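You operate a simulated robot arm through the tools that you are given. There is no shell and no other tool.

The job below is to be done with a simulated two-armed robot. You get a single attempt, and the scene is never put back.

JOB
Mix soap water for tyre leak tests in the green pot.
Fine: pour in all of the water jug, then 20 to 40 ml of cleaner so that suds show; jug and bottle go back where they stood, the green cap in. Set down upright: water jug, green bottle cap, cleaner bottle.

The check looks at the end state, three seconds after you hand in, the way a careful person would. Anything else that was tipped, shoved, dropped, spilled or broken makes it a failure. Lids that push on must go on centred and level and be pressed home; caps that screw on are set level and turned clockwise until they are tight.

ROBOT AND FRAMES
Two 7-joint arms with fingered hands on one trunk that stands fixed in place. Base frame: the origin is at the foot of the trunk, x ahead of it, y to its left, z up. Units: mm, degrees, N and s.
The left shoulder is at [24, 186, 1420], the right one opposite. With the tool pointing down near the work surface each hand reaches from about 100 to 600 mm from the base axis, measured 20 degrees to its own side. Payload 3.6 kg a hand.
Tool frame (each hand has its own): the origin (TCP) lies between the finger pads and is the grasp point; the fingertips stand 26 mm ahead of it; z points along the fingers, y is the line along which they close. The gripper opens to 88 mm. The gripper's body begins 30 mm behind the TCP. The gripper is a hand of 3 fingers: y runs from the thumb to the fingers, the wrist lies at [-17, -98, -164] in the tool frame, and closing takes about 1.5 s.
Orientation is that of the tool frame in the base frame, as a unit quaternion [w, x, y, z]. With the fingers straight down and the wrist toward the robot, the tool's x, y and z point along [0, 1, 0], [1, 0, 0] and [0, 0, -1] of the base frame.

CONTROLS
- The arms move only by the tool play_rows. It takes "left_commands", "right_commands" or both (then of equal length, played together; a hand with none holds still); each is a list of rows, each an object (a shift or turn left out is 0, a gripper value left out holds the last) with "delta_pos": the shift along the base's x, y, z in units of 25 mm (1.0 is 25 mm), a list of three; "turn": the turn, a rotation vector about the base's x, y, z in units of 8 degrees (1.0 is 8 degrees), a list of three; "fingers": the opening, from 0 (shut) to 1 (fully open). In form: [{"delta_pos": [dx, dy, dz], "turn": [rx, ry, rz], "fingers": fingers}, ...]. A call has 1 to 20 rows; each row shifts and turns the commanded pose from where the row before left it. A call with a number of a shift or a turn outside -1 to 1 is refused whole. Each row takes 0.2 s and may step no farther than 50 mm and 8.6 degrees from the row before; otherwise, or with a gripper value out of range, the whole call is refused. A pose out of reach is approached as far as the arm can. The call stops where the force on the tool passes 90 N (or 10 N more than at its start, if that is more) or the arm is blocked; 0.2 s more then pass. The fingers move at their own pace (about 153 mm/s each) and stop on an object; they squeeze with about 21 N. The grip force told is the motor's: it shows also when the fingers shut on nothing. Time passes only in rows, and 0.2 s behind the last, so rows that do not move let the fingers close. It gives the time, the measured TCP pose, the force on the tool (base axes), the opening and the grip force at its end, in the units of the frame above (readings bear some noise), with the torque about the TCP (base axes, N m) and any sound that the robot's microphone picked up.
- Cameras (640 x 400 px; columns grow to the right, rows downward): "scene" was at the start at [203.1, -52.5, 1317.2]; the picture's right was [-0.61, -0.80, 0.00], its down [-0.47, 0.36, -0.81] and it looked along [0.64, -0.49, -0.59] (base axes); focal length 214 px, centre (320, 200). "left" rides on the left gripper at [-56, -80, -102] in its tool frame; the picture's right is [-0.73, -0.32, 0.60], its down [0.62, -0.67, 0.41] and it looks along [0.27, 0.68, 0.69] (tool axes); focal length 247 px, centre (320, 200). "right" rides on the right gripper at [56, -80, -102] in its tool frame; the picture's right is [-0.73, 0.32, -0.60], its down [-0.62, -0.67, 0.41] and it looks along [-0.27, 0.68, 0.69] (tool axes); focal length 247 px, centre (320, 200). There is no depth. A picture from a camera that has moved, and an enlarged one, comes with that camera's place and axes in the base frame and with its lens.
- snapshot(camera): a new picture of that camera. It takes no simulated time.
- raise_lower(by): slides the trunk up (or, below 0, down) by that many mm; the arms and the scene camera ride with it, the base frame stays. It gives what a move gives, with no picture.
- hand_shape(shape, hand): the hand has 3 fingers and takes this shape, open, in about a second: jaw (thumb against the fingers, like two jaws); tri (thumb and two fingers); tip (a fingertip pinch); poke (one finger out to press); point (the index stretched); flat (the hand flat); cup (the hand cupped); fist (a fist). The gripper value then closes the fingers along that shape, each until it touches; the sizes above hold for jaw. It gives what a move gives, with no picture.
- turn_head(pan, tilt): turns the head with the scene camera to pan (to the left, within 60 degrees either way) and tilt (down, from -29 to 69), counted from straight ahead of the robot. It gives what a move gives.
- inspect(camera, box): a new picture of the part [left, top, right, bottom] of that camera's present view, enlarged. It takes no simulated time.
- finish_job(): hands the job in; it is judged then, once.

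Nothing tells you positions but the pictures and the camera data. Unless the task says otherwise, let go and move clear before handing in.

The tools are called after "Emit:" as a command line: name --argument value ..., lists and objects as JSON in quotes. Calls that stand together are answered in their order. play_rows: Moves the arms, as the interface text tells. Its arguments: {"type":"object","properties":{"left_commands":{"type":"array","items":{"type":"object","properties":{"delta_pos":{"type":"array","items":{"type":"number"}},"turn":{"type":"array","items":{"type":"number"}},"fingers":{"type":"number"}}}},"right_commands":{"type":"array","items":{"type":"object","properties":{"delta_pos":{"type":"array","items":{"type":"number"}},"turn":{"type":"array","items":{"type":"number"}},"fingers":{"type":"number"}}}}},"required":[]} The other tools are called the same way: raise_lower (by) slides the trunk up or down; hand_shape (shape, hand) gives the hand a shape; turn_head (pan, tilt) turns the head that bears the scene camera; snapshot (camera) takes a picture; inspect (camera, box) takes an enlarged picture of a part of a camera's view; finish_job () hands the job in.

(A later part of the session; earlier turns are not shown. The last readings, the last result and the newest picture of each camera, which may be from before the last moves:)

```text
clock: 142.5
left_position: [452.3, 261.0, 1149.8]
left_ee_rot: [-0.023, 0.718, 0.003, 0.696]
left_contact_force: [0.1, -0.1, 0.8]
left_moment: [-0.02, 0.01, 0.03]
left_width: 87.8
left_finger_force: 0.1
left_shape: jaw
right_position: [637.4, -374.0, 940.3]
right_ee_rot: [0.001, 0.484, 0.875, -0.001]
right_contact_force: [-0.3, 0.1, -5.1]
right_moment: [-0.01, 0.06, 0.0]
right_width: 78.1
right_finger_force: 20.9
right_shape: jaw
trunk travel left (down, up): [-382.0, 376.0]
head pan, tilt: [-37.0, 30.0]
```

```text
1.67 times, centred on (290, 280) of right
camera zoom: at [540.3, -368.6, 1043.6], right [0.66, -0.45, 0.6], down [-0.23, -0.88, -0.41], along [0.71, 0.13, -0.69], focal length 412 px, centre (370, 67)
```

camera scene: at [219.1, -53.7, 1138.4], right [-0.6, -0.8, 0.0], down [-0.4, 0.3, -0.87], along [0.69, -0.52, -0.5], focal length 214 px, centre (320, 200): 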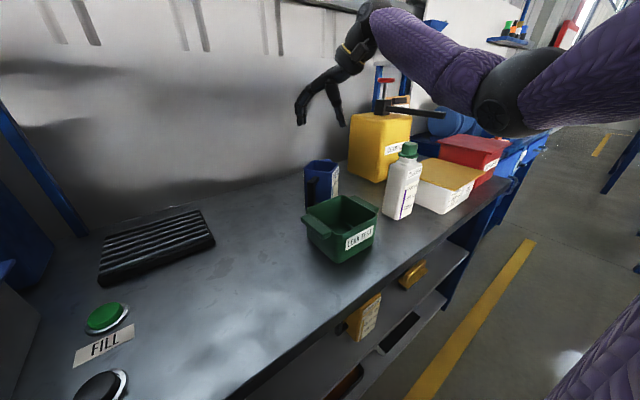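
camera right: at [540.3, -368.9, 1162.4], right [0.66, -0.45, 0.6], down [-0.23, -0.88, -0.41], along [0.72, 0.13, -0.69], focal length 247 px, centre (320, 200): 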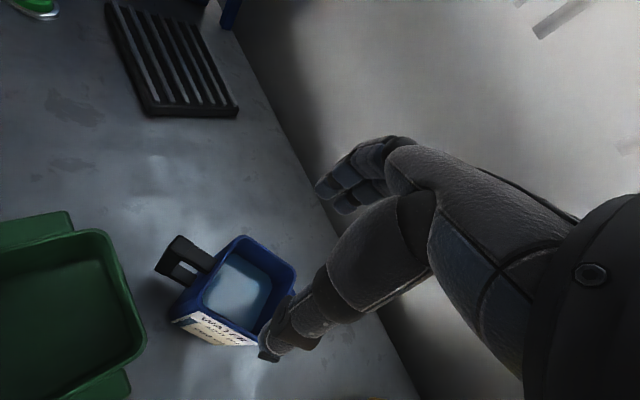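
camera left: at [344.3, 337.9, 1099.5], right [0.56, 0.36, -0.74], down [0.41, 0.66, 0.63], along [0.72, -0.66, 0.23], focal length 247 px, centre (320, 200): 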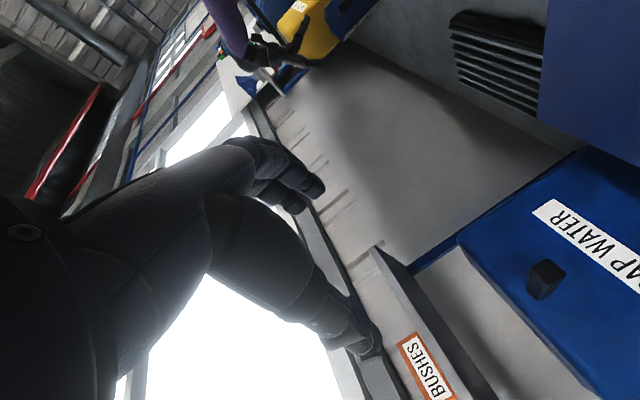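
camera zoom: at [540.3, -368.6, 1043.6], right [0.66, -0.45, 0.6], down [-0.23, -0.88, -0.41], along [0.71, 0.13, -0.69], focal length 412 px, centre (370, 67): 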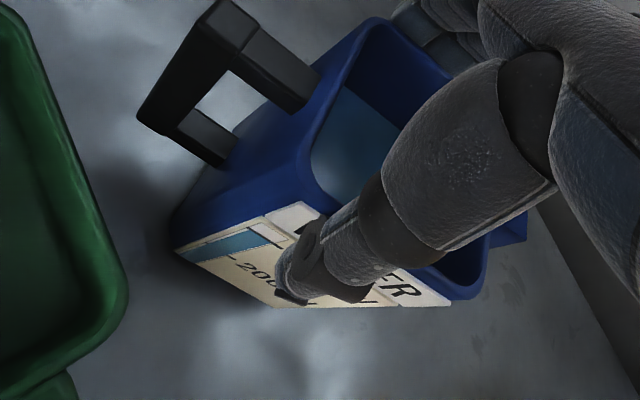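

The jug hangs perfectly straight now (5.1 N, almost no moment). I'll raise it over the pot height and carry it round to the +y side, turning the spout toward -y.

Emit:
play_rows --right_commands '[{"delta_pos": [0, 0, 0.6]}, {"delta_pos": [0, 0, 0.6]}, {"delta_pos": [0, 0, 0.6]}, {"delta_pos": [0, 0, 0.6]}, {"delta_pos": [0, 0, 0.6]}, {"delta_pos": [0, 0, 0.6]}, {"delta_pos": [0, 0, 0.6]}, {"delta_pos": [0, 0, 0.6]}, {"delta_pos": [0, 0, 0.6]}, {"delta_pos": [0, 0, 0.4]}, {}]'

Emit:
play_rows --right_commands '[{"delta_pos": [-0.4, 0.4, 0], "turn": [0, 0, -0.4]}, {"delta_pos": [-0.4, 0.4, 0], "turn": [0, 0, -0.4]}, {"delta_pos": [-0.4, 0.4, 0], "turn": [0, 0, -0.4]}, {"delta_pos": [-0.4, 0.4, 0], "turn": [0, 0, -0.4]}, {"delta_pos": [-0.4, 0.4, 0], "turn": [0, 0, -0.4]}, {"delta_pos": [-0.4, 0.4, 0], "turn": [0, 0, -0.4]}, {}]'

Emit:
snapshot --camera "scene"

```text
clock: 144.9
left_position: [451.2, 259.4, 1150.1]
left_ee_rot: [-0.023, 0.719, 0.002, 0.695]
left_contact_force: [-0.6, -0.3, 0.0]
left_moment: [0.01, 0.0, 0.0]
left_width: 88.3
left_finger_force: 0.0
left_shape: jaw
right_position: [637.3, -374.1, 1085.8]
right_ee_rot: [0.0, 0.484, 0.875, -0.001]
right_contact_force: [0.0, 0.1, -5.5]
right_moment: [-0.02, -0.02, -0.01]
right_width: 78.2
right_finger_force: 20.1
right_shape: jaw
trunk travel left (down, up): [-382.0, 376.0]
head pan, tilt: [-37.0, 30.0]
```

```text
clock: 146.5
left_position: [452.1, 259.8, 1148.6]
left_ee_rot: [-0.022, 0.719, 0.002, 0.695]
left_contact_force: [0.4, -0.2, 0.0]
left_moment: [-0.01, 0.01, 0.0]
left_width: 88.0
left_finger_force: 0.1
left_shape: jaw
right_position: [576.5, -314.4, 1085.6]
right_ee_rot: [0.0, 0.624, 0.781, -0.001]
right_contact_force: [-0.4, 0.2, -5.5]
right_moment: [-0.02, 0.03, 0.0]
right_width: 78.2
right_finger_force: 20.9
right_shape: jaw
trunk travel left (down, up): [-382.0, 376.0]
head pan, tilt: [-37.0, 30.0]
```

```text
taken
camera scene: at [219.6, -54.0, 1138.3], right [-0.6, -0.8, 0.0], down [-0.4, 0.3, -0.87], along [0.69, -0.52, -0.5], focal length 214 px, centre (320, 200)
```

scene: 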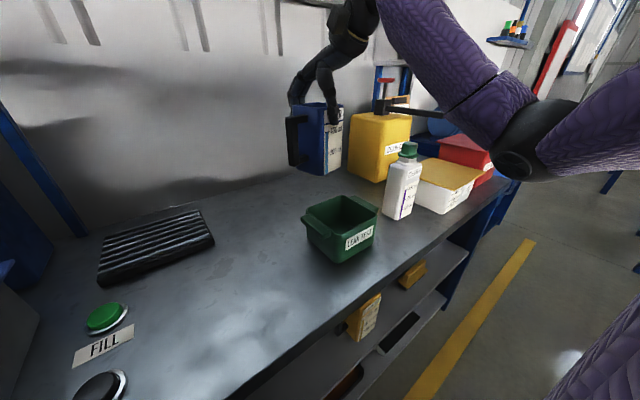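

Excellent, the jug rides steadily. I'll continue to the pre-pour position and finish the yaw.

Emit:
play_rows --right_commands '[{"delta_pos": [-0.48, 0.42, 0], "turn": [0, 0, -0.23]}, {"delta_pos": [-0.48, 0.42, 0], "turn": [0, 0, -0.23]}, {"delta_pos": [-0.48, 0.42, 0], "turn": [0, 0, -0.23]}, {"delta_pos": [-0.48, 0.42, 0], "turn": [0, 0, -0.23]}, {"delta_pos": [-0.48, 0.42, 0], "turn": [0, 0, -0.23]}, {"delta_pos": [-0.48, 0.42, 0], "turn": [0, 0, -0.23]}, {"delta_pos": [-0.48, 0.42, 0], "turn": [0, 0, -0.21]}, {}]'

Emit:
snapshot --camera "scene"

Emit:
snapshot --camera "right"

```text
clock: 148.3
left_position: [451.5, 260.3, 1148.2]
left_ee_rot: [-0.023, 0.718, 0.002, 0.695]
left_contact_force: [0.2, 0.4, -0.3]
left_moment: [0.02, -0.02, 0.0]
left_width: 87.8
left_finger_force: 0.0
left_shape: jaw
right_position: [493.0, -241.3, 1085.6]
right_ee_rot: [0.0, 0.707, 0.708, -0.001]
right_contact_force: [-0.5, -0.1, -5.7]
right_moment: [-0.01, 0.06, 0.01]
right_width: 78.0
right_finger_force: 20.6
right_shape: jaw
trunk travel left (down, up): [-382.0, 376.0]
head pan, tilt: [-37.0, 30.0]
```

```text
taken
camera scene: at [219.5, -54.0, 1138.3], right [-0.6, -0.8, 0.0], down [-0.4, 0.3, -0.87], along [0.69, -0.52, -0.5], focal length 214 px, centre (320, 200)
```

scene: 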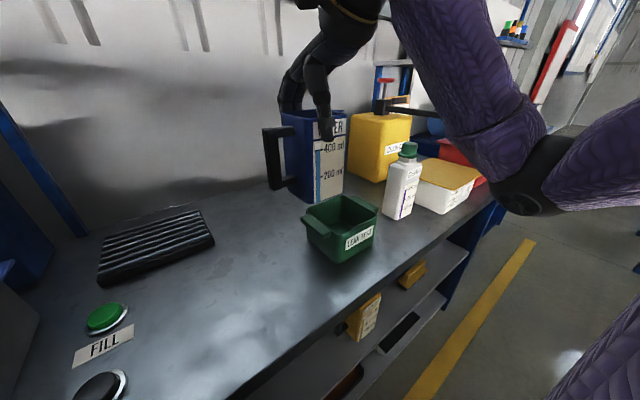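

```text
taken
camera right: at [413.8, -184.7, 1188.2], right [0.32, -0.73, 0.6], down [-0.66, -0.63, -0.41], along [0.68, -0.27, -0.69], focal length 247 px, centre (320, 200)
```

right: 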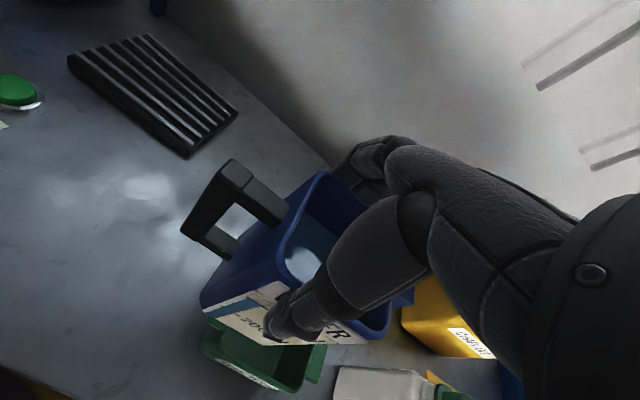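

The jug is upright, spout toward the pot, at the pre-pour position. I'll tilt it 32° in small steps, well below the spill angle, and check that the grip doesn't slip.

Emit:
play_rows --right_commands '[{"delta_pos": [0, -0.05, -0.2], "turn": [0.5, 0, 0]}, {"delta_pos": [0, -0.05, -0.2], "turn": [0.5, 0, 0]}, {"delta_pos": [0, -0.05, -0.2], "turn": [0.5, 0, 0]}, {"delta_pos": [0, -0.05, -0.2], "turn": [0.5, 0, 0]}, {"delta_pos": [0, -0.05, -0.2], "turn": [0.5, 0, 0]}, {"delta_pos": [0, -0.05, -0.2], "turn": [0.5, 0, 0]}, {"delta_pos": [0, -0.05, -0.2], "turn": [0.5, 0, 0]}, {"delta_pos": [0, -0.05, -0.2], "turn": [0.5, 0, 0]}, {}]'

Emit:
inspect --camera "scene" --box '[230, 30, 430, 280]'

Emit:
snapshot --camera "right"

```text
clock: 150.3
left_position: [451.6, 259.8, 1149.1]
left_ee_rot: [-0.023, 0.717, 0.002, 0.696]
left_contact_force: [0.1, -0.1, 0.1]
left_moment: [0.0, -0.02, 0.01]
left_width: 87.7
left_finger_force: 0.0
left_shape: jaw
right_position: [494.4, -249.5, 1045.9]
right_ee_rot: [-0.194, 0.68, 0.68, 0.194]
right_contact_force: [1.2, 0.3, -4.6]
right_moment: [-0.13, 0.06, -0.01]
right_width: 77.9
right_finger_force: 20.7
right_shape: jaw
trunk travel left (down, up): [-382.0, 376.0]
head pan, tilt: [-37.0, 30.0]
```

```text
1.60 times, centred on (330, 155) of scene
camera zoom: at [219.4, -53.8, 1138.3], right [-0.6, -0.8, 0.0], down [-0.4, 0.3, -0.87], along [0.69, -0.52, -0.5], focal length 343 px, centre (304, 272)
```

zoom: 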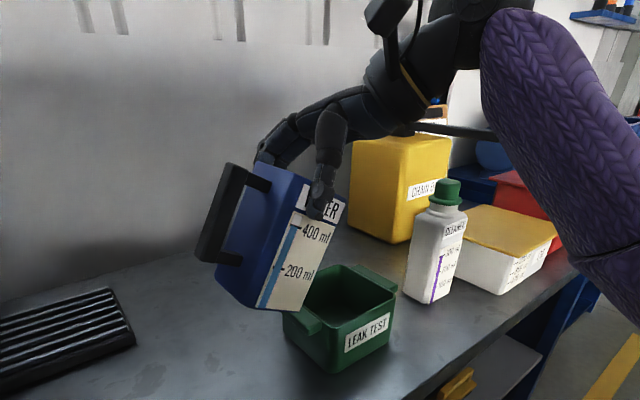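

```text
taken
camera right: at [413.7, -256.6, 1163.1], right [0.32, -0.94, 0.12], down [-0.66, -0.31, -0.68], along [0.68, 0.14, -0.72], focal length 247 px, centre (320, 200)
```

right: 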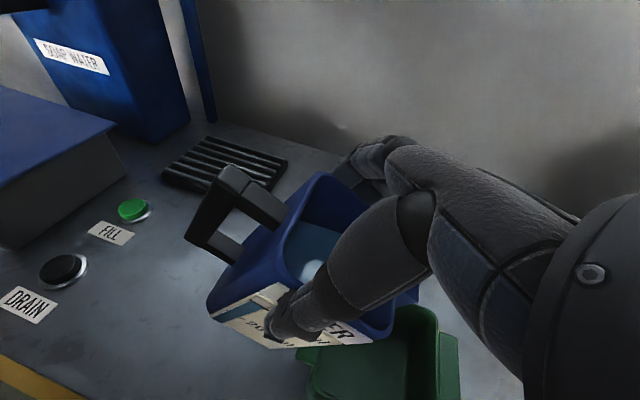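

No slip at 32°: the moment matches the expected balance. I'll bring the spout over the pot at about 45°, just before pouring starts.

Emit:
play_rows --right_commands '[{"delta_pos": [0.02, -0.08, -0.5], "turn": [0.33, 0, 0]}, {"delta_pos": [0.02, -0.08, -0.5], "turn": [0.33, 0, 0]}, {"delta_pos": [0.02, -0.08, -0.5], "turn": [0.33, 0, 0]}, {"delta_pos": [0.02, -0.08, -0.5], "turn": [0.33, 0, 0]}, {"delta_pos": [0.02, -0.08, -0.5], "turn": [0.33, 0, 0]}, {}]'

Emit:
inspect --camera "scene" --box '[230, 80, 430, 280]'

Emit:
snapshot --camera "right"

```text
clock: 151.7
left_position: [451.7, 260.5, 1148.4]
left_ee_rot: [-0.023, 0.718, 0.002, 0.696]
left_contact_force: [0.3, 0.4, -0.1]
left_moment: [-0.02, -0.01, 0.0]
left_width: 87.8
left_finger_force: 0.0
left_shape: jaw
right_position: [495.1, -260.3, 983.0]
right_ee_rot: [-0.272, 0.651, 0.654, 0.272]
right_contact_force: [-0.7, -0.9, -4.0]
right_moment: [-0.22, 0.04, -0.03]
right_width: 78.1
right_finger_force: 20.9
right_shape: jaw
trunk travel left (down, up): [-382.0, 376.0]
head pan, tilt: [-37.0, 30.0]
```

```text
2.00 times, centred on (330, 180) of scene
camera zoom: at [219.4, -53.8, 1138.4], right [-0.6, -0.8, 0.0], down [-0.4, 0.3, -0.87], along [0.69, -0.52, -0.5], focal length 429 px, centre (300, 240)
```

zoom: 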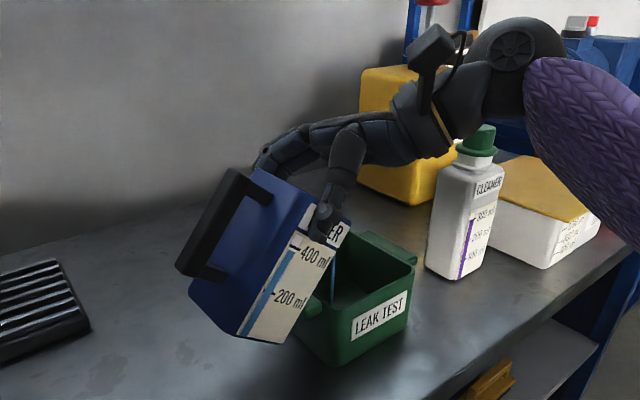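

```text
taken
camera right: at [416.0, -293.2, 1095.9], right [0.32, -0.94, -0.1], down [-0.66, -0.15, -0.73], along [0.68, 0.3, -0.67], focal length 247 px, centre (320, 200)
```

right: 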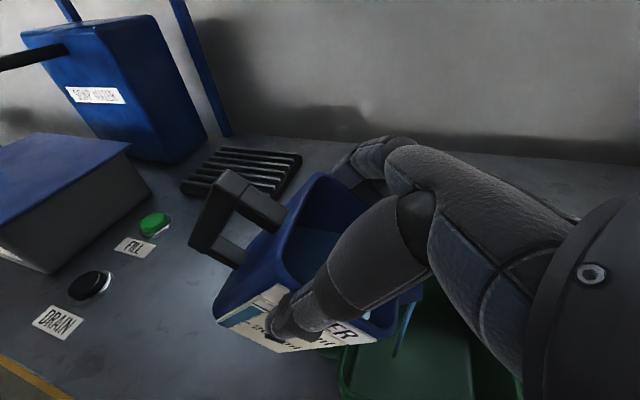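

Water is already streaming from the spout into the pot. I'll keep tilting slowly, holding the spout tip over the pot.

Emit:
play_rows --right_commands '[{"delta_pos": [0, -0.05, 0.0], "turn": [0.25, 0, 0]}, {"delta_pos": [0, -0.05, 0.0], "turn": [0.25, 0, 0]}, {"delta_pos": [0, -0.05, 0.0], "turn": [0.25, 0, 0]}, {"delta_pos": [0, -0.05, 0.0], "turn": [0.25, 0, 0]}, {"delta_pos": [0, -0.08, 0.06], "turn": [0.25, 0, 0]}, {"delta_pos": [0, -0.08, 0.06], "turn": [0.25, 0, 0]}, {"delta_pos": [0, -0.08, 0.06], "turn": [0.25, 0, 0]}, {"delta_pos": [0, -0.08, 0.06], "turn": [0.25, 0, 0]}]'

Emit:
inspect --camera "scene" --box '[230, 80, 430, 280]'

Emit:
snapshot --camera "right"

```text
clock: 153.5
left_position: [451.2, 261.2, 1148.9]
left_ee_rot: [-0.023, 0.718, 0.003, 0.695]
left_contact_force: [-0.5, 0.5, -0.6]
left_moment: [0.0, -0.06, 0.03]
left_width: 87.8
left_finger_force: 0.0
left_shape: jaw
right_position: [495.2, -271.6, 990.0]
right_ee_rot: [-0.359, 0.608, 0.609, 0.36]
right_contact_force: [0.3, -0.1, -3.1]
right_moment: [-0.17, 0.07, 0.0]
right_width: 78.1
right_finger_force: 20.8
right_shape: jaw
trunk travel left (down, up): [-382.0, 376.0]
head pan, tilt: [-37.0, 30.0]
```

```text
2.00 times, centred on (330, 180) of scene
camera zoom: at [219.2, -53.9, 1138.4], right [-0.6, -0.8, 0.0], down [-0.4, 0.3, -0.87], along [0.69, -0.52, -0.5], focal length 429 px, centre (300, 240)
```

zoom: 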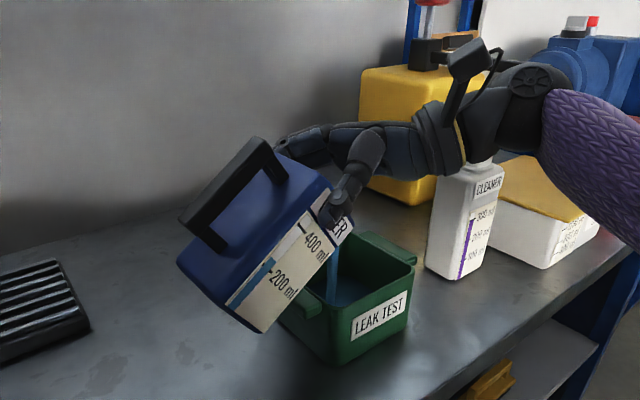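

```text
taken
camera right: at [415.8, -335.3, 1088.6], right [0.32, -0.88, -0.35], down [-0.66, 0.06, -0.75], along [0.68, 0.47, -0.57], focal length 247 px, centre (320, 200)
```

right: 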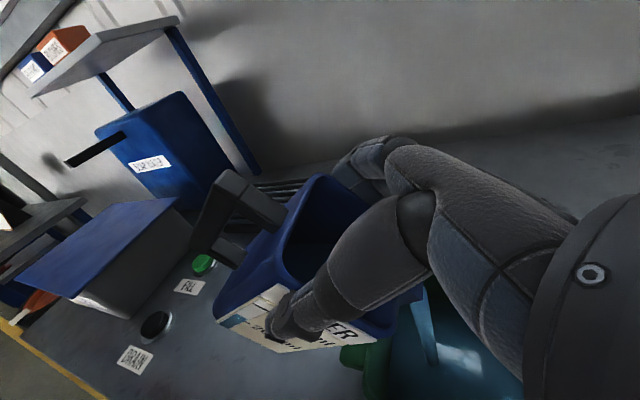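

About 250 ml remain in the jug and the stream lands well inside the pot. Continuing.

Emit:
play_rows --right_commands '[{"delta_pos": [0, -0.087, 0.048], "turn": [0.25, 0, 0]}, {"delta_pos": [0, -0.087, 0.048], "turn": [0.25, 0, 0]}, {"delta_pos": [0, -0.087, 0.048], "turn": [0.25, 0, 0]}, {"delta_pos": [0, -0.087, 0.048], "turn": [0.25, 0, 0]}, {"delta_pos": [0, -0.091, 0.035], "turn": [0.25, 0, 0]}, {"delta_pos": [0, -0.091, 0.035], "turn": [0.25, 0, 0]}, {"delta_pos": [0, -0.091, 0.035], "turn": [0.25, 0, 0]}, {"delta_pos": [0, -0.091, 0.035], "turn": [0.25, 0, 0]}, {"delta_pos": [0, -0.098, 0.023], "turn": [0.25, 0, 0]}, {"delta_pos": [0, -0.098, 0.023], "turn": [0.25, 0, 0]}, {"delta_pos": [0, -0.098, 0.023], "turn": [0.25, 0, 0]}, {"delta_pos": [0, -0.098, 0.023], "turn": [0.25, 0, 0]}]'

Emit:
inspect --camera "scene" --box '[230, 80, 430, 280]'

Emit:
snapshot --camera "right"

```text
clock: 156.1
left_position: [451.7, 260.7, 1149.5]
left_ee_rot: [-0.023, 0.719, 0.002, 0.695]
left_contact_force: [0.7, -0.3, 0.4]
left_moment: [-0.02, -0.02, -0.03]
left_width: 87.8
left_finger_force: 0.0
left_shape: jaw
right_position: [495.8, -299.3, 1000.4]
right_ee_rot: [-0.477, 0.52, 0.521, 0.48]
right_contact_force: [-0.8, 0.8, -1.5]
right_moment: [-0.08, 0.01, 0.02]
right_width: 78.1
right_finger_force: 20.9
right_shape: jaw
trunk travel left (down, up): [-382.0, 376.0]
head pan, tilt: [-37.0, 30.0]
```

```text
2.00 times, centred on (330, 180) of scene
camera zoom: at [219.1, -53.8, 1138.4], right [-0.6, -0.8, 0.0], down [-0.4, 0.3, -0.87], along [0.69, -0.52, -0.5], focal length 429 px, centre (300, 240)
```

zoom: 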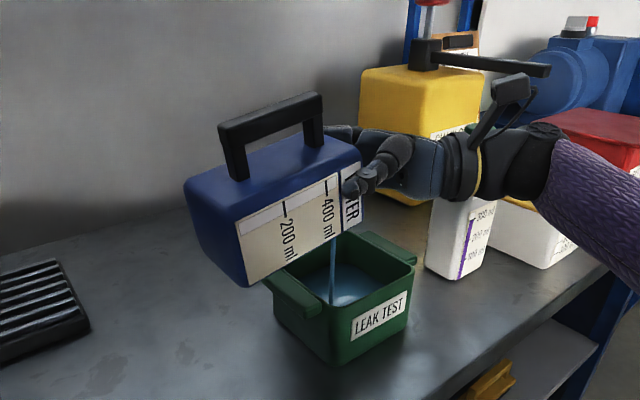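

```text
taken
camera right: at [415.9, -397.7, 1065.9], right [0.32, -0.66, -0.68], down [-0.66, 0.36, -0.66], along [0.68, 0.66, -0.32], focal length 247 px, centre (320, 200)
```

right: 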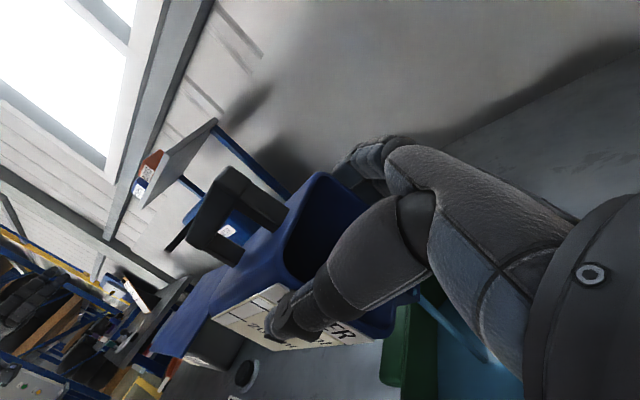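

Nearly empty with a thin stream. I'll tilt a little past horizontal, staying clear of the bottle, and hold so it drains completely.

Emit:
play_rows --right_commands '[{"delta_pos": [-0.02, -0.07, 0], "turn": [0.25, 0, 0]}, {"delta_pos": [-0.02, -0.07, 0], "turn": [0.25, 0, 0]}, {"delta_pos": [-0.02, -0.07, 0], "turn": [0.25, 0, 0]}, {"delta_pos": [-0.02, -0.07, 0], "turn": [0.25, 0, 0]}, {"delta_pos": [-0.02, -0.07, 0], "turn": [0.25, 0, 0]}, {"delta_pos": [-0.02, -0.07, 0], "turn": [0.25, 0, 0]}, {"delta_pos": [-0.02, -0.07, 0], "turn": [0.25, 0, 0]}, {"delta_pos": [-0.02, -0.07, 0], "turn": [0.25, 0, 0]}, {}, {}, {}, {}]'

Emit:
inspect --camera "scene" --box '[230, 80, 430, 280]'

Emit:
snapshot --camera "right"

Emit:
snapshot --camera "left"

```text
clock: 158.7
left_position: [451.2, 261.4, 1149.1]
left_ee_rot: [-0.022, 0.718, 0.003, 0.695]
left_contact_force: [0.7, -0.6, -0.3]
left_moment: [0.0, -0.01, 0.0]
left_width: 87.7
left_finger_force: 0.1
left_shape: jaw
right_position: [491.5, -314.8, 1001.1]
right_ee_rot: [-0.546, 0.449, 0.45, 0.546]
right_contact_force: [0.4, -0.7, -0.3]
right_moment: [-0.09, -0.01, 0.02]
right_width: 77.8
right_finger_force: 21.0
right_shape: jaw
trunk travel left (down, up): [-382.0, 376.0]
head pan, tilt: [-37.0, 30.0]
```

```text
2.00 times, centred on (330, 180) of scene
camera zoom: at [219.1, -53.8, 1138.4], right [-0.6, -0.8, 0.0], down [-0.4, 0.3, -0.87], along [0.69, -0.52, -0.5], focal length 429 px, centre (300, 240)
```

zoom: 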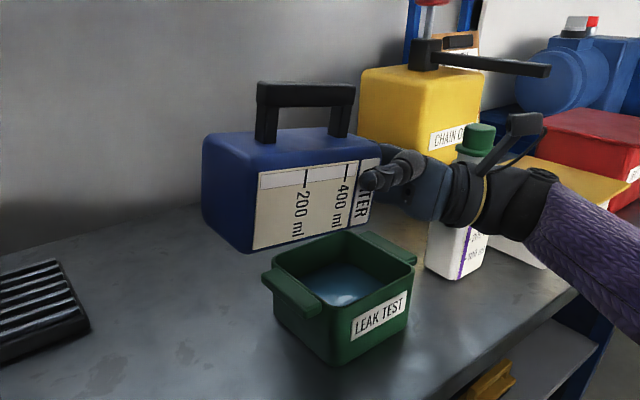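

```text
taken
camera right: at [412.0, -426.4, 1036.5], right [0.32, -0.45, -0.84], down [-0.66, 0.52, -0.53], along [0.68, 0.73, -0.13], focal length 247 px, centre (320, 200)
```

right: 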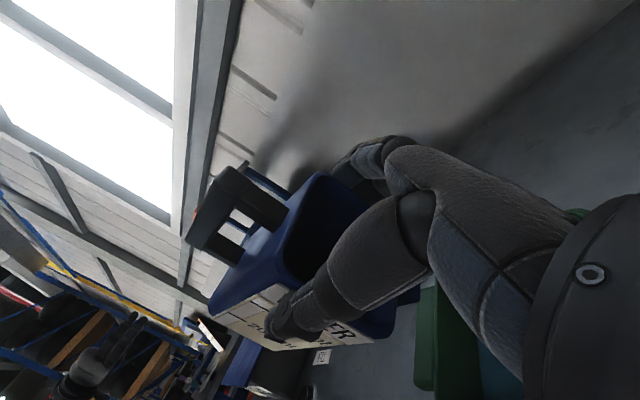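

```text
taken
camera left: at [344.4, 337.8, 1099.5], right [0.56, 0.36, -0.74], down [0.41, 0.66, 0.63], along [0.72, -0.66, 0.23], focal length 247 px, centre (320, 200)
```

left: 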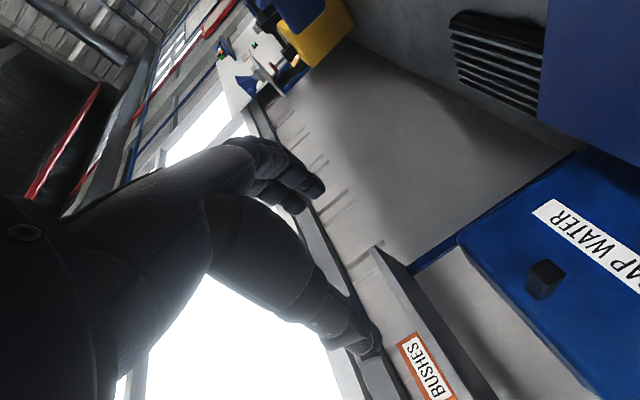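

The stream has stopped. I'll check the gauge closely for any remainder.

Emit:
inspect --camera "scene" --box '[285, 150, 365, 210]'

Emit:
inspect --camera "scene" --box '[300, 190, 380, 270]'

```text
6.67 times, centred on (325, 180) of scene
camera zoom: at [219.1, -53.8, 1138.4], right [-0.6, -0.8, 0.0], down [-0.4, 0.3, -0.87], along [0.69, -0.52, -0.5], focal length 1430 px, centre (287, 333)
```

zoom: 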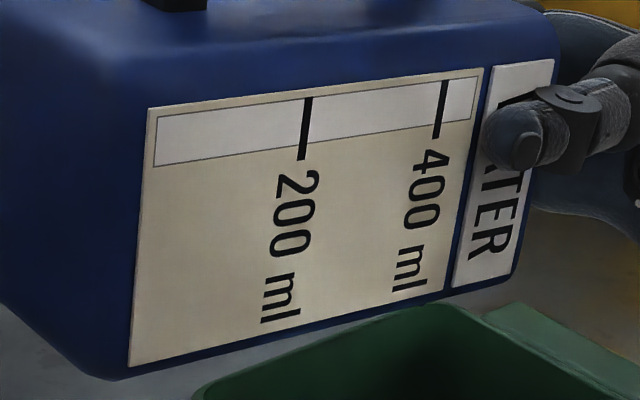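

```text
5.00 times, centred on (340, 230) of scene
camera zoom: at [219.1, -53.8, 1138.4], right [-0.6, -0.8, 0.0], down [-0.4, 0.3, -0.87], along [0.69, -0.52, -0.5], focal length 1072 px, centre (220, 50)
```

zoom: 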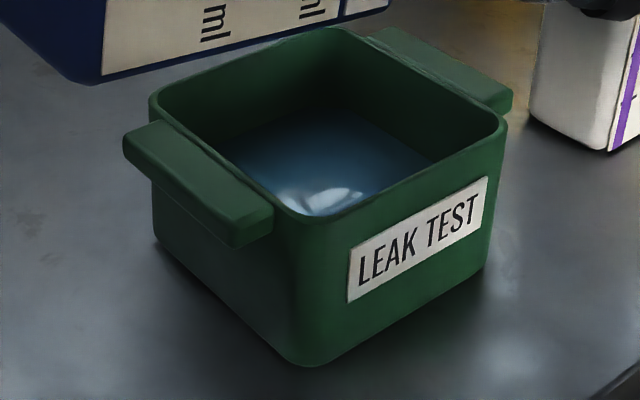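

The jug is completely empty and nothing was spilled. I'll bring it back upright along the reverse path.

Emit:
play_rows --right_commands '[{"delta_pos": [0, 0.15, 0], "turn": [-0.5, 0, 0]}, {"delta_pos": [0, 0.15, 0], "turn": [-0.5, 0, 0]}, {"delta_pos": [0, 0.15, 0], "turn": [-0.5, 0, 0]}, {"delta_pos": [0, 0.15, 0], "turn": [-0.5, 0, 0]}, {"delta_pos": [0, 0.15, 0], "turn": [-0.5, 0, 0]}, {"delta_pos": [0, 0.15, 0], "turn": [-0.5, 0, 0]}, {"delta_pos": [0, 0.15, 0], "turn": [-0.5, 0, 0]}, {"delta_pos": [0, 0.15, 0], "turn": [-0.5, 0, 0]}, {"delta_pos": [0, 0.15, 0], "turn": [-0.5, 0, 0]}, {"delta_pos": [0, 0.15, 0], "turn": [-0.5, 0, 0]}, {"delta_pos": [0, 0.15, 0], "turn": [-0.5, 0, 0]}, {"delta_pos": [0, 0.15, 0], "turn": [-0.5, 0, 0]}, {"delta_pos": [0, 0.15, 0], "turn": [-0.5, 0, 0]}, {"delta_pos": [0, 0.15, 0.1], "turn": [-0.5, 0, 0]}]'

Emit:
play_rows --right_commands '[{"delta_pos": [0, 0.1, 0.4], "turn": [-0.51, 0, 0]}, {"delta_pos": [0, 0.1, 0.4], "turn": [-0.51, 0, 0]}, {"delta_pos": [0, 0.1, 0.4], "turn": [-0.51, 0, 0]}, {"delta_pos": [0, 0.1, 0.4], "turn": [-0.51, 0, 0]}, {"delta_pos": [0, 0.1, 0.4], "turn": [-0.51, 0, 0]}, {"delta_pos": [0, 0.1, 0.4], "turn": [-0.51, 0, 0]}, {"delta_pos": [0, 0.1, 0.4], "turn": [-0.51, 0, 0]}, {"delta_pos": [0, 0.1, 0.4], "turn": [-0.51, 0, 0]}, {"delta_pos": [0, 0.1, 0.2], "turn": [-0.51, 0, 0]}, {"delta_pos": [0, 0.1, 0], "turn": [-0.51, 0, 0]}, {"delta_pos": [0, 0.1, 0], "turn": [-0.51, 0, 0]}, {}]'

Emit:
snapshot --camera "scene"

```text
clock: 161.7
left_position: [451.7, 260.8, 1150.1]
left_ee_rot: [-0.022, 0.718, 0.002, 0.696]
left_contact_force: [0.0, 0.1, -0.5]
left_moment: [-0.03, 0.0, -0.04]
left_width: 88.0
left_finger_force: 0.1
left_shape: jaw
right_position: [491.3, -262.8, 1003.1]
right_ee_rot: [-0.271, 0.652, 0.654, 0.271]
right_contact_force: [-0.4, -0.2, -0.8]
right_moment: [-0.04, 0.0, -0.01]
right_width: 78.1
right_finger_force: 20.5
right_shape: jaw
trunk travel left (down, up): [-382.0, 376.0]
head pan, tilt: [-37.0, 30.0]
```

```text
clock: 164.3
left_position: [450.4, 259.8, 1149.2]
left_ee_rot: [-0.023, 0.718, 0.002, 0.695]
left_contact_force: [-0.2, -0.1, -0.1]
left_moment: [0.0, 0.02, 0.01]
left_width: 88.1
left_finger_force: 0.1
left_shape: jaw
right_position: [491.7, -234.7, 1089.0]
right_ee_rot: [-0.001, 0.706, 0.708, -0.001]
right_contact_force: [-0.4, 0.6, -1.5]
right_moment: [0.01, 0.0, 0.0]
right_width: 77.6
right_finger_force: 21.2
right_shape: jaw
trunk travel left (down, up): [-382.0, 376.0]
head pan, tilt: [-37.0, 30.0]
```

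```text
taken
camera scene: at [219.1, -53.9, 1138.4], right [-0.6, -0.8, 0.0], down [-0.4, 0.3, -0.87], along [0.69, -0.52, -0.5], focal length 214 px, centre (320, 200)
```

scene: 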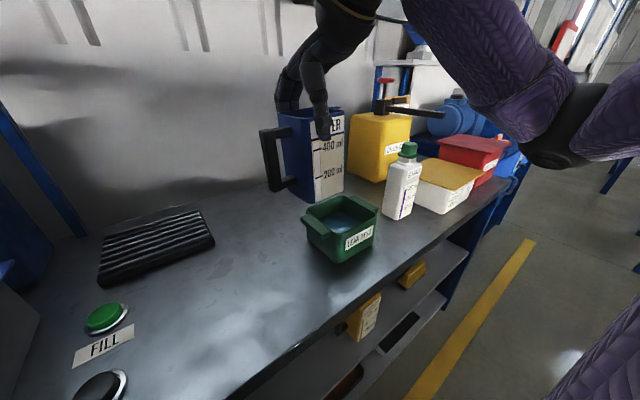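

Upright again. I'll carry it left to its original spot.

Emit:
play_rows --right_commands '[{"delta_pos": [-0.02, 0.6, 0]}, {"delta_pos": [-0.02, 0.6, 0]}, {"delta_pos": [-0.02, 0.6, 0]}, {"delta_pos": [-0.02, 0.6, 0]}, {"delta_pos": [-0.02, 0.6, -0.2]}, {"delta_pos": [-0.02, 0.6, -0.4]}, {"delta_pos": [-0.02, 0.6, -0.4]}, {"delta_pos": [0, 0.6, -0.4]}, {"delta_pos": [0, 0.23, -0.4]}, {}]'

Emit:
snapshot --camera "scene"

```text
clock: 166.5
left_position: [451.1, 261.7, 1149.6]
left_ee_rot: [-0.022, 0.718, 0.003, 0.696]
left_contact_force: [-0.1, 0.3, -0.1]
left_moment: [0.01, 0.01, -0.02]
left_width: 87.8
left_finger_force: 0.1
left_shape: jaw
right_position: [486.8, -108.4, 1044.1]
right_ee_rot: [-0.001, 0.706, 0.708, 0.002]
right_contact_force: [-0.6, 0.3, 0.0]
right_moment: [-0.01, -0.01, 0.03]
right_width: 77.6
right_finger_force: 21.2
right_shape: jaw
trunk travel left (down, up): [-382.0, 376.0]
head pan, tilt: [-37.0, 30.0]
```

```text
taken
camera scene: at [219.1, -53.7, 1138.4], right [-0.6, -0.8, 0.0], down [-0.4, 0.3, -0.87], along [0.69, -0.52, -0.5], focal length 214 px, centre (320, 200)
```

scene: 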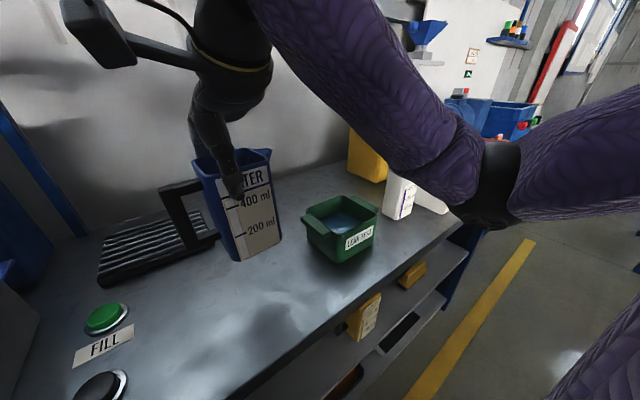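

Directly over the original place. Lowering to just above the table.

Emit:
play_rows --right_commands '[{"delta_pos": [0.04, 0, -0.5]}, {"delta_pos": [0, 0, -0.5]}, {"delta_pos": [0, 0, -0.5]}, {"delta_pos": [0, 0, -0.5]}, {"delta_pos": [0, 0, -0.5]}, {"delta_pos": [0, 0, -0.5]}, {"delta_pos": [0, 0, -0.5]}, {"delta_pos": [0, 0, -0.5]}, {"delta_pos": [0, 0, -0.1]}, {"delta_pos": [0, 0, -0.1]}, {}]'

Emit:
inspect --camera "scene" --box '[170, 150, 310, 290]'

```text
clock: 168.9
left_position: [451.4, 260.9, 1148.9]
left_ee_rot: [-0.023, 0.717, 0.002, 0.696]
left_contact_force: [0.7, -0.2, 0.7]
left_moment: [0.0, -0.02, 0.01]
left_width: 87.8
left_finger_force: 0.1
left_shape: jaw
right_position: [488.8, -108.7, 938.1]
right_ee_rot: [-0.002, 0.706, 0.708, 0.001]
right_contact_force: [-0.3, 0.3, -1.8]
right_moment: [0.01, -0.01, 0.0]
right_width: 78.0
right_finger_force: 21.2
right_shape: jaw
trunk travel left (down, up): [-382.0, 376.0]
head pan, tilt: [-37.0, 30.0]
```

```text
2.86 times, centred on (240, 220) of scene
camera zoom: at [219.1, -53.7, 1138.4], right [-0.6, -0.8, 0.0], down [-0.4, 0.3, -0.87], along [0.69, -0.52, -0.5], focal length 613 px, centre (549, 143)
```

zoom: 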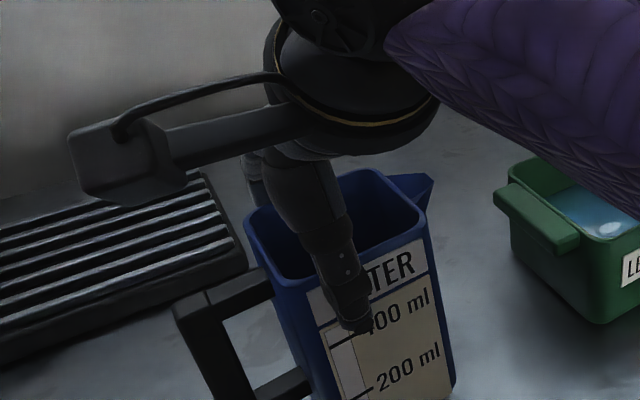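

Emit:
play_rows --right_commands '[{"delta_pos": [0, 0, -0.1]}, {"delta_pos": [0, 0, -0.1]}, {"delta_pos": [0, 0, -0.1]}, {}]'

Emit:
play_rows --right_commands '[{"delta_pos": [0, 0, -0.06]}, {"delta_pos": [0, 0, -0.06]}, {}]'

Emit:
snapshot --camera "scene"

```text
clock: 169.9
left_position: [451.0, 259.0, 1150.2]
left_ee_rot: [-0.023, 0.718, 0.002, 0.695]
left_contact_force: [0.3, -0.3, -0.6]
left_moment: [-0.03, -0.02, -0.01]
left_width: 88.0
left_finger_force: 0.1
left_shape: jaw
right_position: [489.4, -107.9, 929.9]
right_ee_rot: [-0.001, 0.706, 0.708, 0.001]
right_contact_force: [0.2, 0.2, -0.7]
right_moment: [0.05, 0.01, -0.02]
right_width: 77.7
right_finger_force: 20.7
right_shape: jaw
trunk travel left (down, up): [-382.0, 376.0]
head pan, tilt: [-37.0, 30.0]
```

```text
clock: 170.7
left_position: [450.4, 260.1, 1149.9]
left_ee_rot: [-0.023, 0.718, 0.002, 0.695]
left_contact_force: [-0.6, 0.4, -0.4]
left_moment: [0.0, 0.03, -0.02]
left_width: 88.0
left_finger_force: 0.1
left_shape: jaw
right_position: [489.2, -107.9, 928.4]
right_ee_rot: [-0.001, 0.707, 0.708, 0.002]
right_contact_force: [-2.2, -0.9, 6.4]
right_moment: [0.01, -0.18, 0.0]
right_width: 77.6
right_finger_force: 21.1
right_shape: jaw
trunk travel left (down, up): [-382.0, 376.0]
head pan, tilt: [-37.0, 30.0]
```

```text
taken
camera scene: at [218.5, -53.8, 1138.6], right [-0.6, -0.8, 0.0], down [-0.4, 0.3, -0.87], along [0.69, -0.52, -0.5], focal length 214 px, centre (320, 200)
```

scene: 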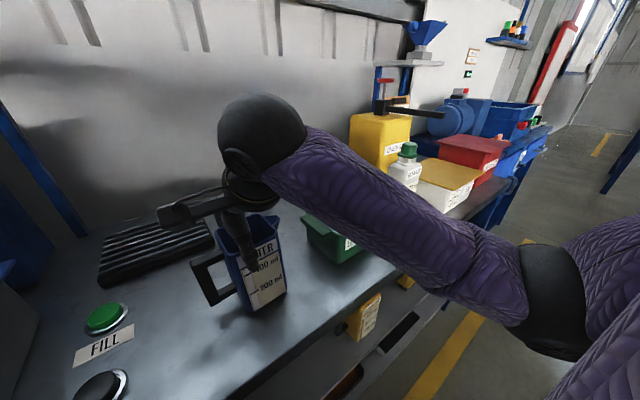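

The jug is on the table (contact felt). Before releasing I'll compare its position with the original.

Emit:
inspect --camera "scene" --box '[185, 210, 305, 325]'

```text
3.48 times, centred on (245, 268) of scene
camera zoom: at [218.5, -53.8, 1138.6], right [-0.6, -0.8, 0.0], down [-0.4, 0.3, -0.87], along [0.69, -0.52, -0.5], focal length 746 px, centre (581, -35)
```

zoom: 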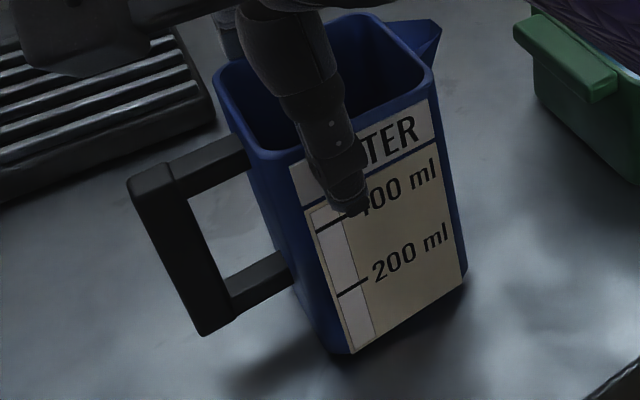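

It is within about 4.5 mm and 2° of its original spot. I'll make that small correction while still gripping it.

Emit:
play_rows --right_commands '[{"delta_pos": [0, 0, 0.2]}, {"delta_pos": [0, 0.17, 0.05], "turn": [0, 0, -0.25]}, {"delta_pos": [0, 0, -0.1]}, {"delta_pos": [0, 0, -0.08]}, {}]'

Emit:
play_rows --right_commands '[{"delta_pos": [0, 0, -0.05]}, {}]'

Emit:
inspect --camera "scene" --box '[185, 210, 305, 325]'

```text
clock: 171.9
left_position: [451.0, 258.7, 1150.3]
left_ee_rot: [-0.023, 0.718, 0.003, 0.696]
left_contact_force: [0.6, -0.9, 0.1]
left_moment: [0.03, 0.04, 0.0]
left_width: 88.0
left_finger_force: 0.0
left_shape: jaw
right_position: [488.5, -104.5, 929.2]
right_ee_rot: [-0.001, 0.719, 0.695, 0.001]
right_contact_force: [-0.1, 0.6, -1.5]
right_moment: [0.01, 0.0, 0.01]
right_width: 77.6
right_finger_force: 21.3
right_shape: jaw
trunk travel left (down, up): [-382.0, 376.0]
head pan, tilt: [-37.0, 30.0]
```

```text
clock: 172.5
left_position: [450.0, 260.4, 1149.8]
left_ee_rot: [-0.023, 0.719, 0.002, 0.695]
left_contact_force: [-0.3, 0.6, -0.2]
left_moment: [-0.01, -0.01, -0.02]
left_width: 87.8
left_finger_force: 0.1
left_shape: jaw
right_position: [489.1, -104.0, 929.2]
right_ee_rot: [0.0, 0.719, 0.695, 0.002]
right_contact_force: [-0.3, -0.7, 3.7]
right_moment: [0.0, -0.08, -0.02]
right_width: 77.6
right_finger_force: 21.3
right_shape: jaw
trunk travel left (down, up): [-382.0, 376.0]
head pan, tilt: [-37.0, 30.0]
```

```text
3.48 times, centred on (245, 268) of scene
camera zoom: at [218.7, -53.7, 1138.6], right [-0.6, -0.8, 0.0], down [-0.4, 0.3, -0.87], along [0.69, -0.52, -0.5], focal length 746 px, centre (581, -35)
```

zoom: 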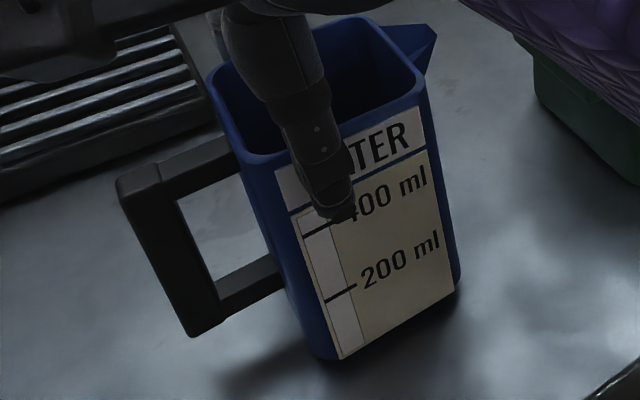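

The jug now matches its original position. Releasing and moving straight up.

Emit:
play_rows --right_commands '[{"fingers": 0.92}, {"fingers": 0.96}, {"fingers": 1.0}, {"fingers": 1.0}, {"fingers": 1.0}]'

Emit:
play_rows --right_commands '[{"delta_pos": [0, 0, 0.12]}, {"delta_pos": [0, 0, 0.12]}, {"delta_pos": [0, 0, 0.2]}, {"delta_pos": [0, 0, 0.3]}, {}]'

Emit:
inspect --camera "scene" --box '[165, 190, 305, 325]'

```text
clock: 173.7
left_position: [450.8, 260.5, 1149.7]
left_ee_rot: [-0.023, 0.718, 0.003, 0.696]
left_contact_force: [-0.2, -1.1, 0.3]
left_moment: [0.0, 0.0, 0.0]
left_width: 87.8
left_finger_force: 0.0
left_shape: jaw
right_position: [488.5, -105.0, 928.4]
right_ee_rot: [-0.001, 0.718, 0.696, 0.001]
right_contact_force: [-1.0, -0.8, 0.6]
right_moment: [0.01, -0.03, 0.02]
right_width: 87.8
right_finger_force: 0.1
right_shape: jaw
trunk travel left (down, up): [-382.0, 376.0]
head pan, tilt: [-37.0, 30.0]
```

```text
clock: 174.9
left_position: [451.0, 261.5, 1150.9]
left_ee_rot: [-0.023, 0.718, 0.002, 0.696]
left_contact_force: [0.1, -0.1, 0.2]
left_moment: [-0.01, -0.02, 0.02]
left_width: 87.8
left_finger_force: 0.1
left_shape: jaw
right_position: [488.1, -103.9, 947.3]
right_ee_rot: [-0.001, 0.718, 0.696, 0.001]
right_contact_force: [0.1, 0.6, -0.5]
right_moment: [0.02, 0.0, 0.01]
right_width: 87.9
right_finger_force: 0.0
right_shape: jaw
trunk travel left (down, up): [-382.0, 376.0]
head pan, tilt: [-37.0, 30.0]
```

```text
2.96 times, centred on (235, 258) of scene
camera zoom: at [219.0, -53.7, 1138.4], right [-0.6, -0.8, 0.0], down [-0.4, 0.3, -0.87], along [0.69, -0.52, -0.5], focal length 636 px, centre (572, 30)
```

zoom: 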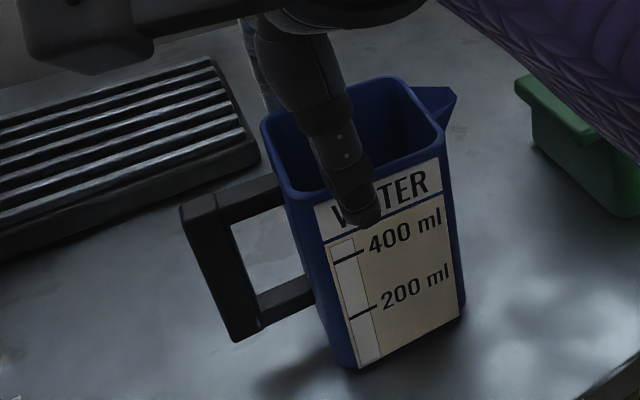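

Clean release. Raising the hand clear and taking a full look.

Emit:
play_rows --right_commands '[{"delta_pos": [0, 0, 0.5]}, {"delta_pos": [0, 0, 0.8]}, {"delta_pos": [0, 0, 0.8]}, {"delta_pos": [0, 0, 0.8]}, {"delta_pos": [0, 0, 0.8]}, {"delta_pos": [0, 0, 0.8]}, {"delta_pos": [0, 0, 0.6]}, {"delta_pos": [0, -0.8, 0]}, {"delta_pos": [0, -0.8, 0]}, {"delta_pos": [0, -0.8, 0]}, {"delta_pos": [0, -0.8, 0]}, {"delta_pos": [0, -0.8, 0]}, {"delta_pos": [0, -0.8, 0]}, {"delta_pos": [0, -0.8, 0]}, {"delta_pos": [0, -0.8, 0]}, {}]'

Emit:
snapshot --camera "scene"

```text
clock: 178.3
left_position: [449.9, 260.6, 1149.4]
left_ee_rot: [-0.022, 0.718, 0.003, 0.696]
left_contact_force: [0.3, -0.6, 0.9]
left_moment: [0.0, 0.01, -0.04]
left_width: 88.1
left_finger_force: 0.3
left_shape: jaw
right_position: [489.4, -265.5, 1074.7]
right_ee_rot: [-0.001, 0.718, 0.696, 0.001]
right_contact_force: [-0.7, -0.1, -0.5]
right_moment: [0.02, -0.01, 0.01]
right_width: 88.0
right_finger_force: 0.0
right_shape: jaw
trunk travel left (down, up): [-382.0, 376.0]
head pan, tilt: [-37.0, 30.0]
```

```text
taken
camera scene: at [219.0, -53.5, 1138.4], right [-0.6, -0.8, 0.0], down [-0.4, 0.3, -0.87], along [0.69, -0.52, -0.5], focal length 214 px, centre (320, 200)
```

scene: 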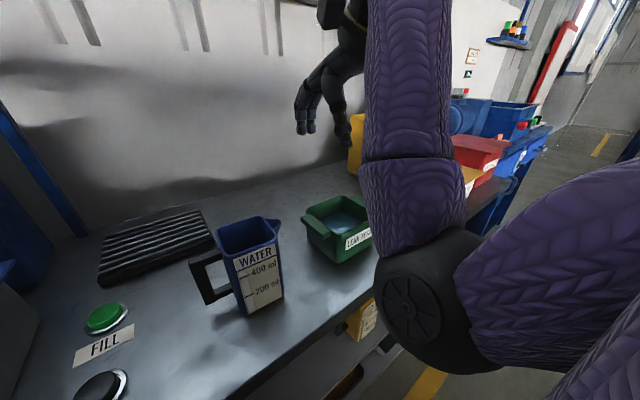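

The jug is done. Now the cleaner bottle: its green cap looks like a push-in stopper, so I'll hover the right hand above it and look closely.

Emit:
play_rows --right_commands '[{"delta_pos": [0, -0.9, 0.15], "turn": [0, 0, 0.07]}, {"delta_pos": [0, -0.9, 0.15], "turn": [0, 0, 0.07]}, {"delta_pos": [0, -0.9, 0.15], "turn": [0, 0, 0.07]}, {"delta_pos": [0, -0.9, 0.15]}, {"delta_pos": [0, -0.9, 0.15]}, {"delta_pos": [0, -0.9, 0.15]}, {"delta_pos": [0, -0.9, 0.1]}, {"delta_pos": [0, -0.9, 0]}, {"delta_pos": [0, -0.9, 0]}, {"delta_pos": [0, -0.9, 0]}, {"delta_pos": [0, -0.9, 0]}, {"delta_pos": [0, -0.8, 0]}, {}]'

Emit:
snapshot --camera "scene"

Emit:
snapshot --camera "right"

```text
clock: 181.1
left_position: [451.1, 261.3, 1150.9]
left_ee_rot: [-0.022, 0.718, 0.003, 0.696]
left_contact_force: [0.3, 0.3, 0.0]
left_moment: [-0.02, -0.02, 0.01]
left_width: 88.1
left_finger_force: 0.0
left_shape: jaw
right_position: [489.1, -531.1, 1101.4]
right_ee_rot: [-0.002, 0.708, 0.706, 0.001]
right_contact_force: [0.4, -0.1, 0.0]
right_moment: [0.01, -0.04, 0.01]
right_width: 88.2
right_finger_force: 0.1
right_shape: jaw
trunk travel left (down, up): [-382.0, 376.0]
head pan, tilt: [-37.0, 30.0]
```

```text
taken
camera scene: at [219.1, -53.4, 1138.4], right [-0.6, -0.8, 0.0], down [-0.4, 0.3, -0.87], along [0.69, -0.52, -0.5], focal length 214 px, centre (320, 200)
```

scene: 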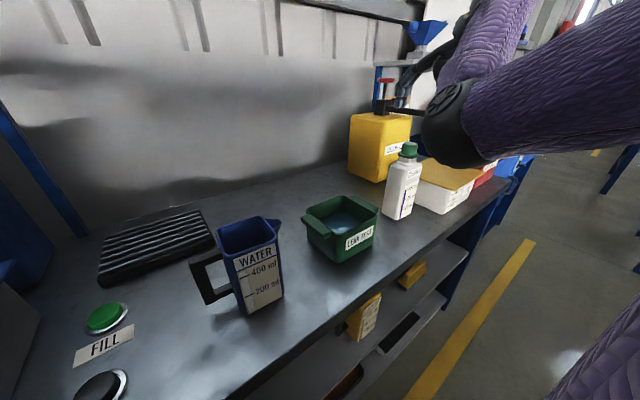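

```text
taken
camera right: at [410.2, -475.2, 1201.9], right [0.32, -0.74, 0.6], down [-0.67, -0.62, -0.41], along [0.67, -0.27, -0.69], focal length 247 px, centre (320, 200)
```

right: 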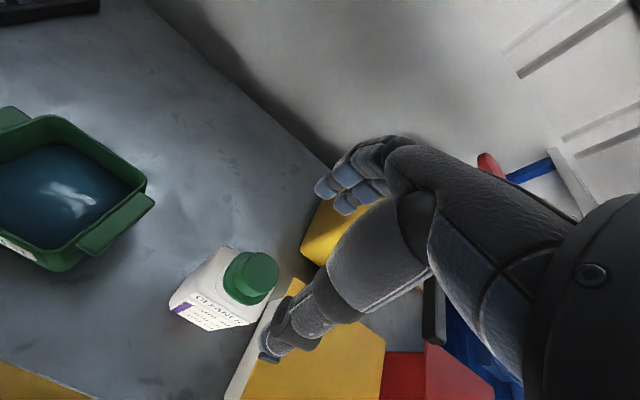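

Emit:
inspect --camera "right" --box '[160, 230, 300, 345]'

Emit:
inspect --camera "scene" --box '[375, 130, 445, 225]'

```text
3.48 times, centred on (230, 288) of right
camera zoom: at [410.2, -475.2, 1201.9], right [0.32, -0.74, 0.6], down [-0.67, -0.62, -0.41], along [0.67, -0.27, -0.69], focal length 859 px, centre (633, -104)
```

zoom: 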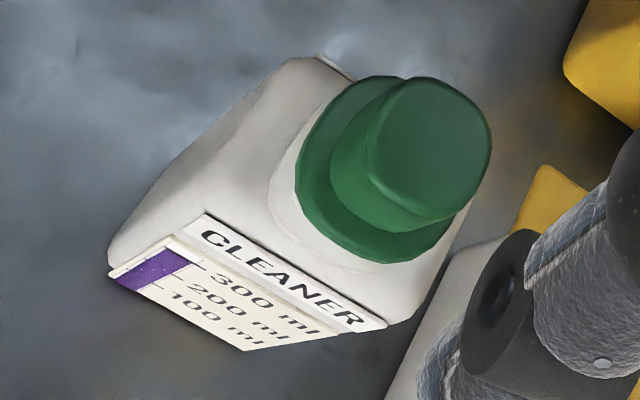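

```text
4.21 times, centred on (410, 178) of scene
camera zoom: at [219.1, -53.4, 1138.4], right [-0.6, -0.8, 0.0], down [-0.4, 0.3, -0.87], along [0.69, -0.52, -0.5], focal length 903 px, centre (-59, 295)
```

zoom: 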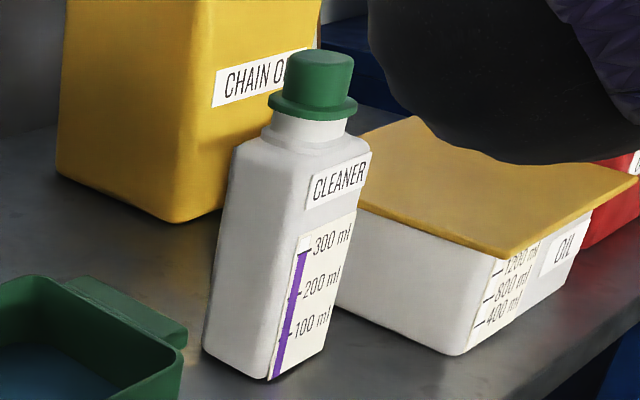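

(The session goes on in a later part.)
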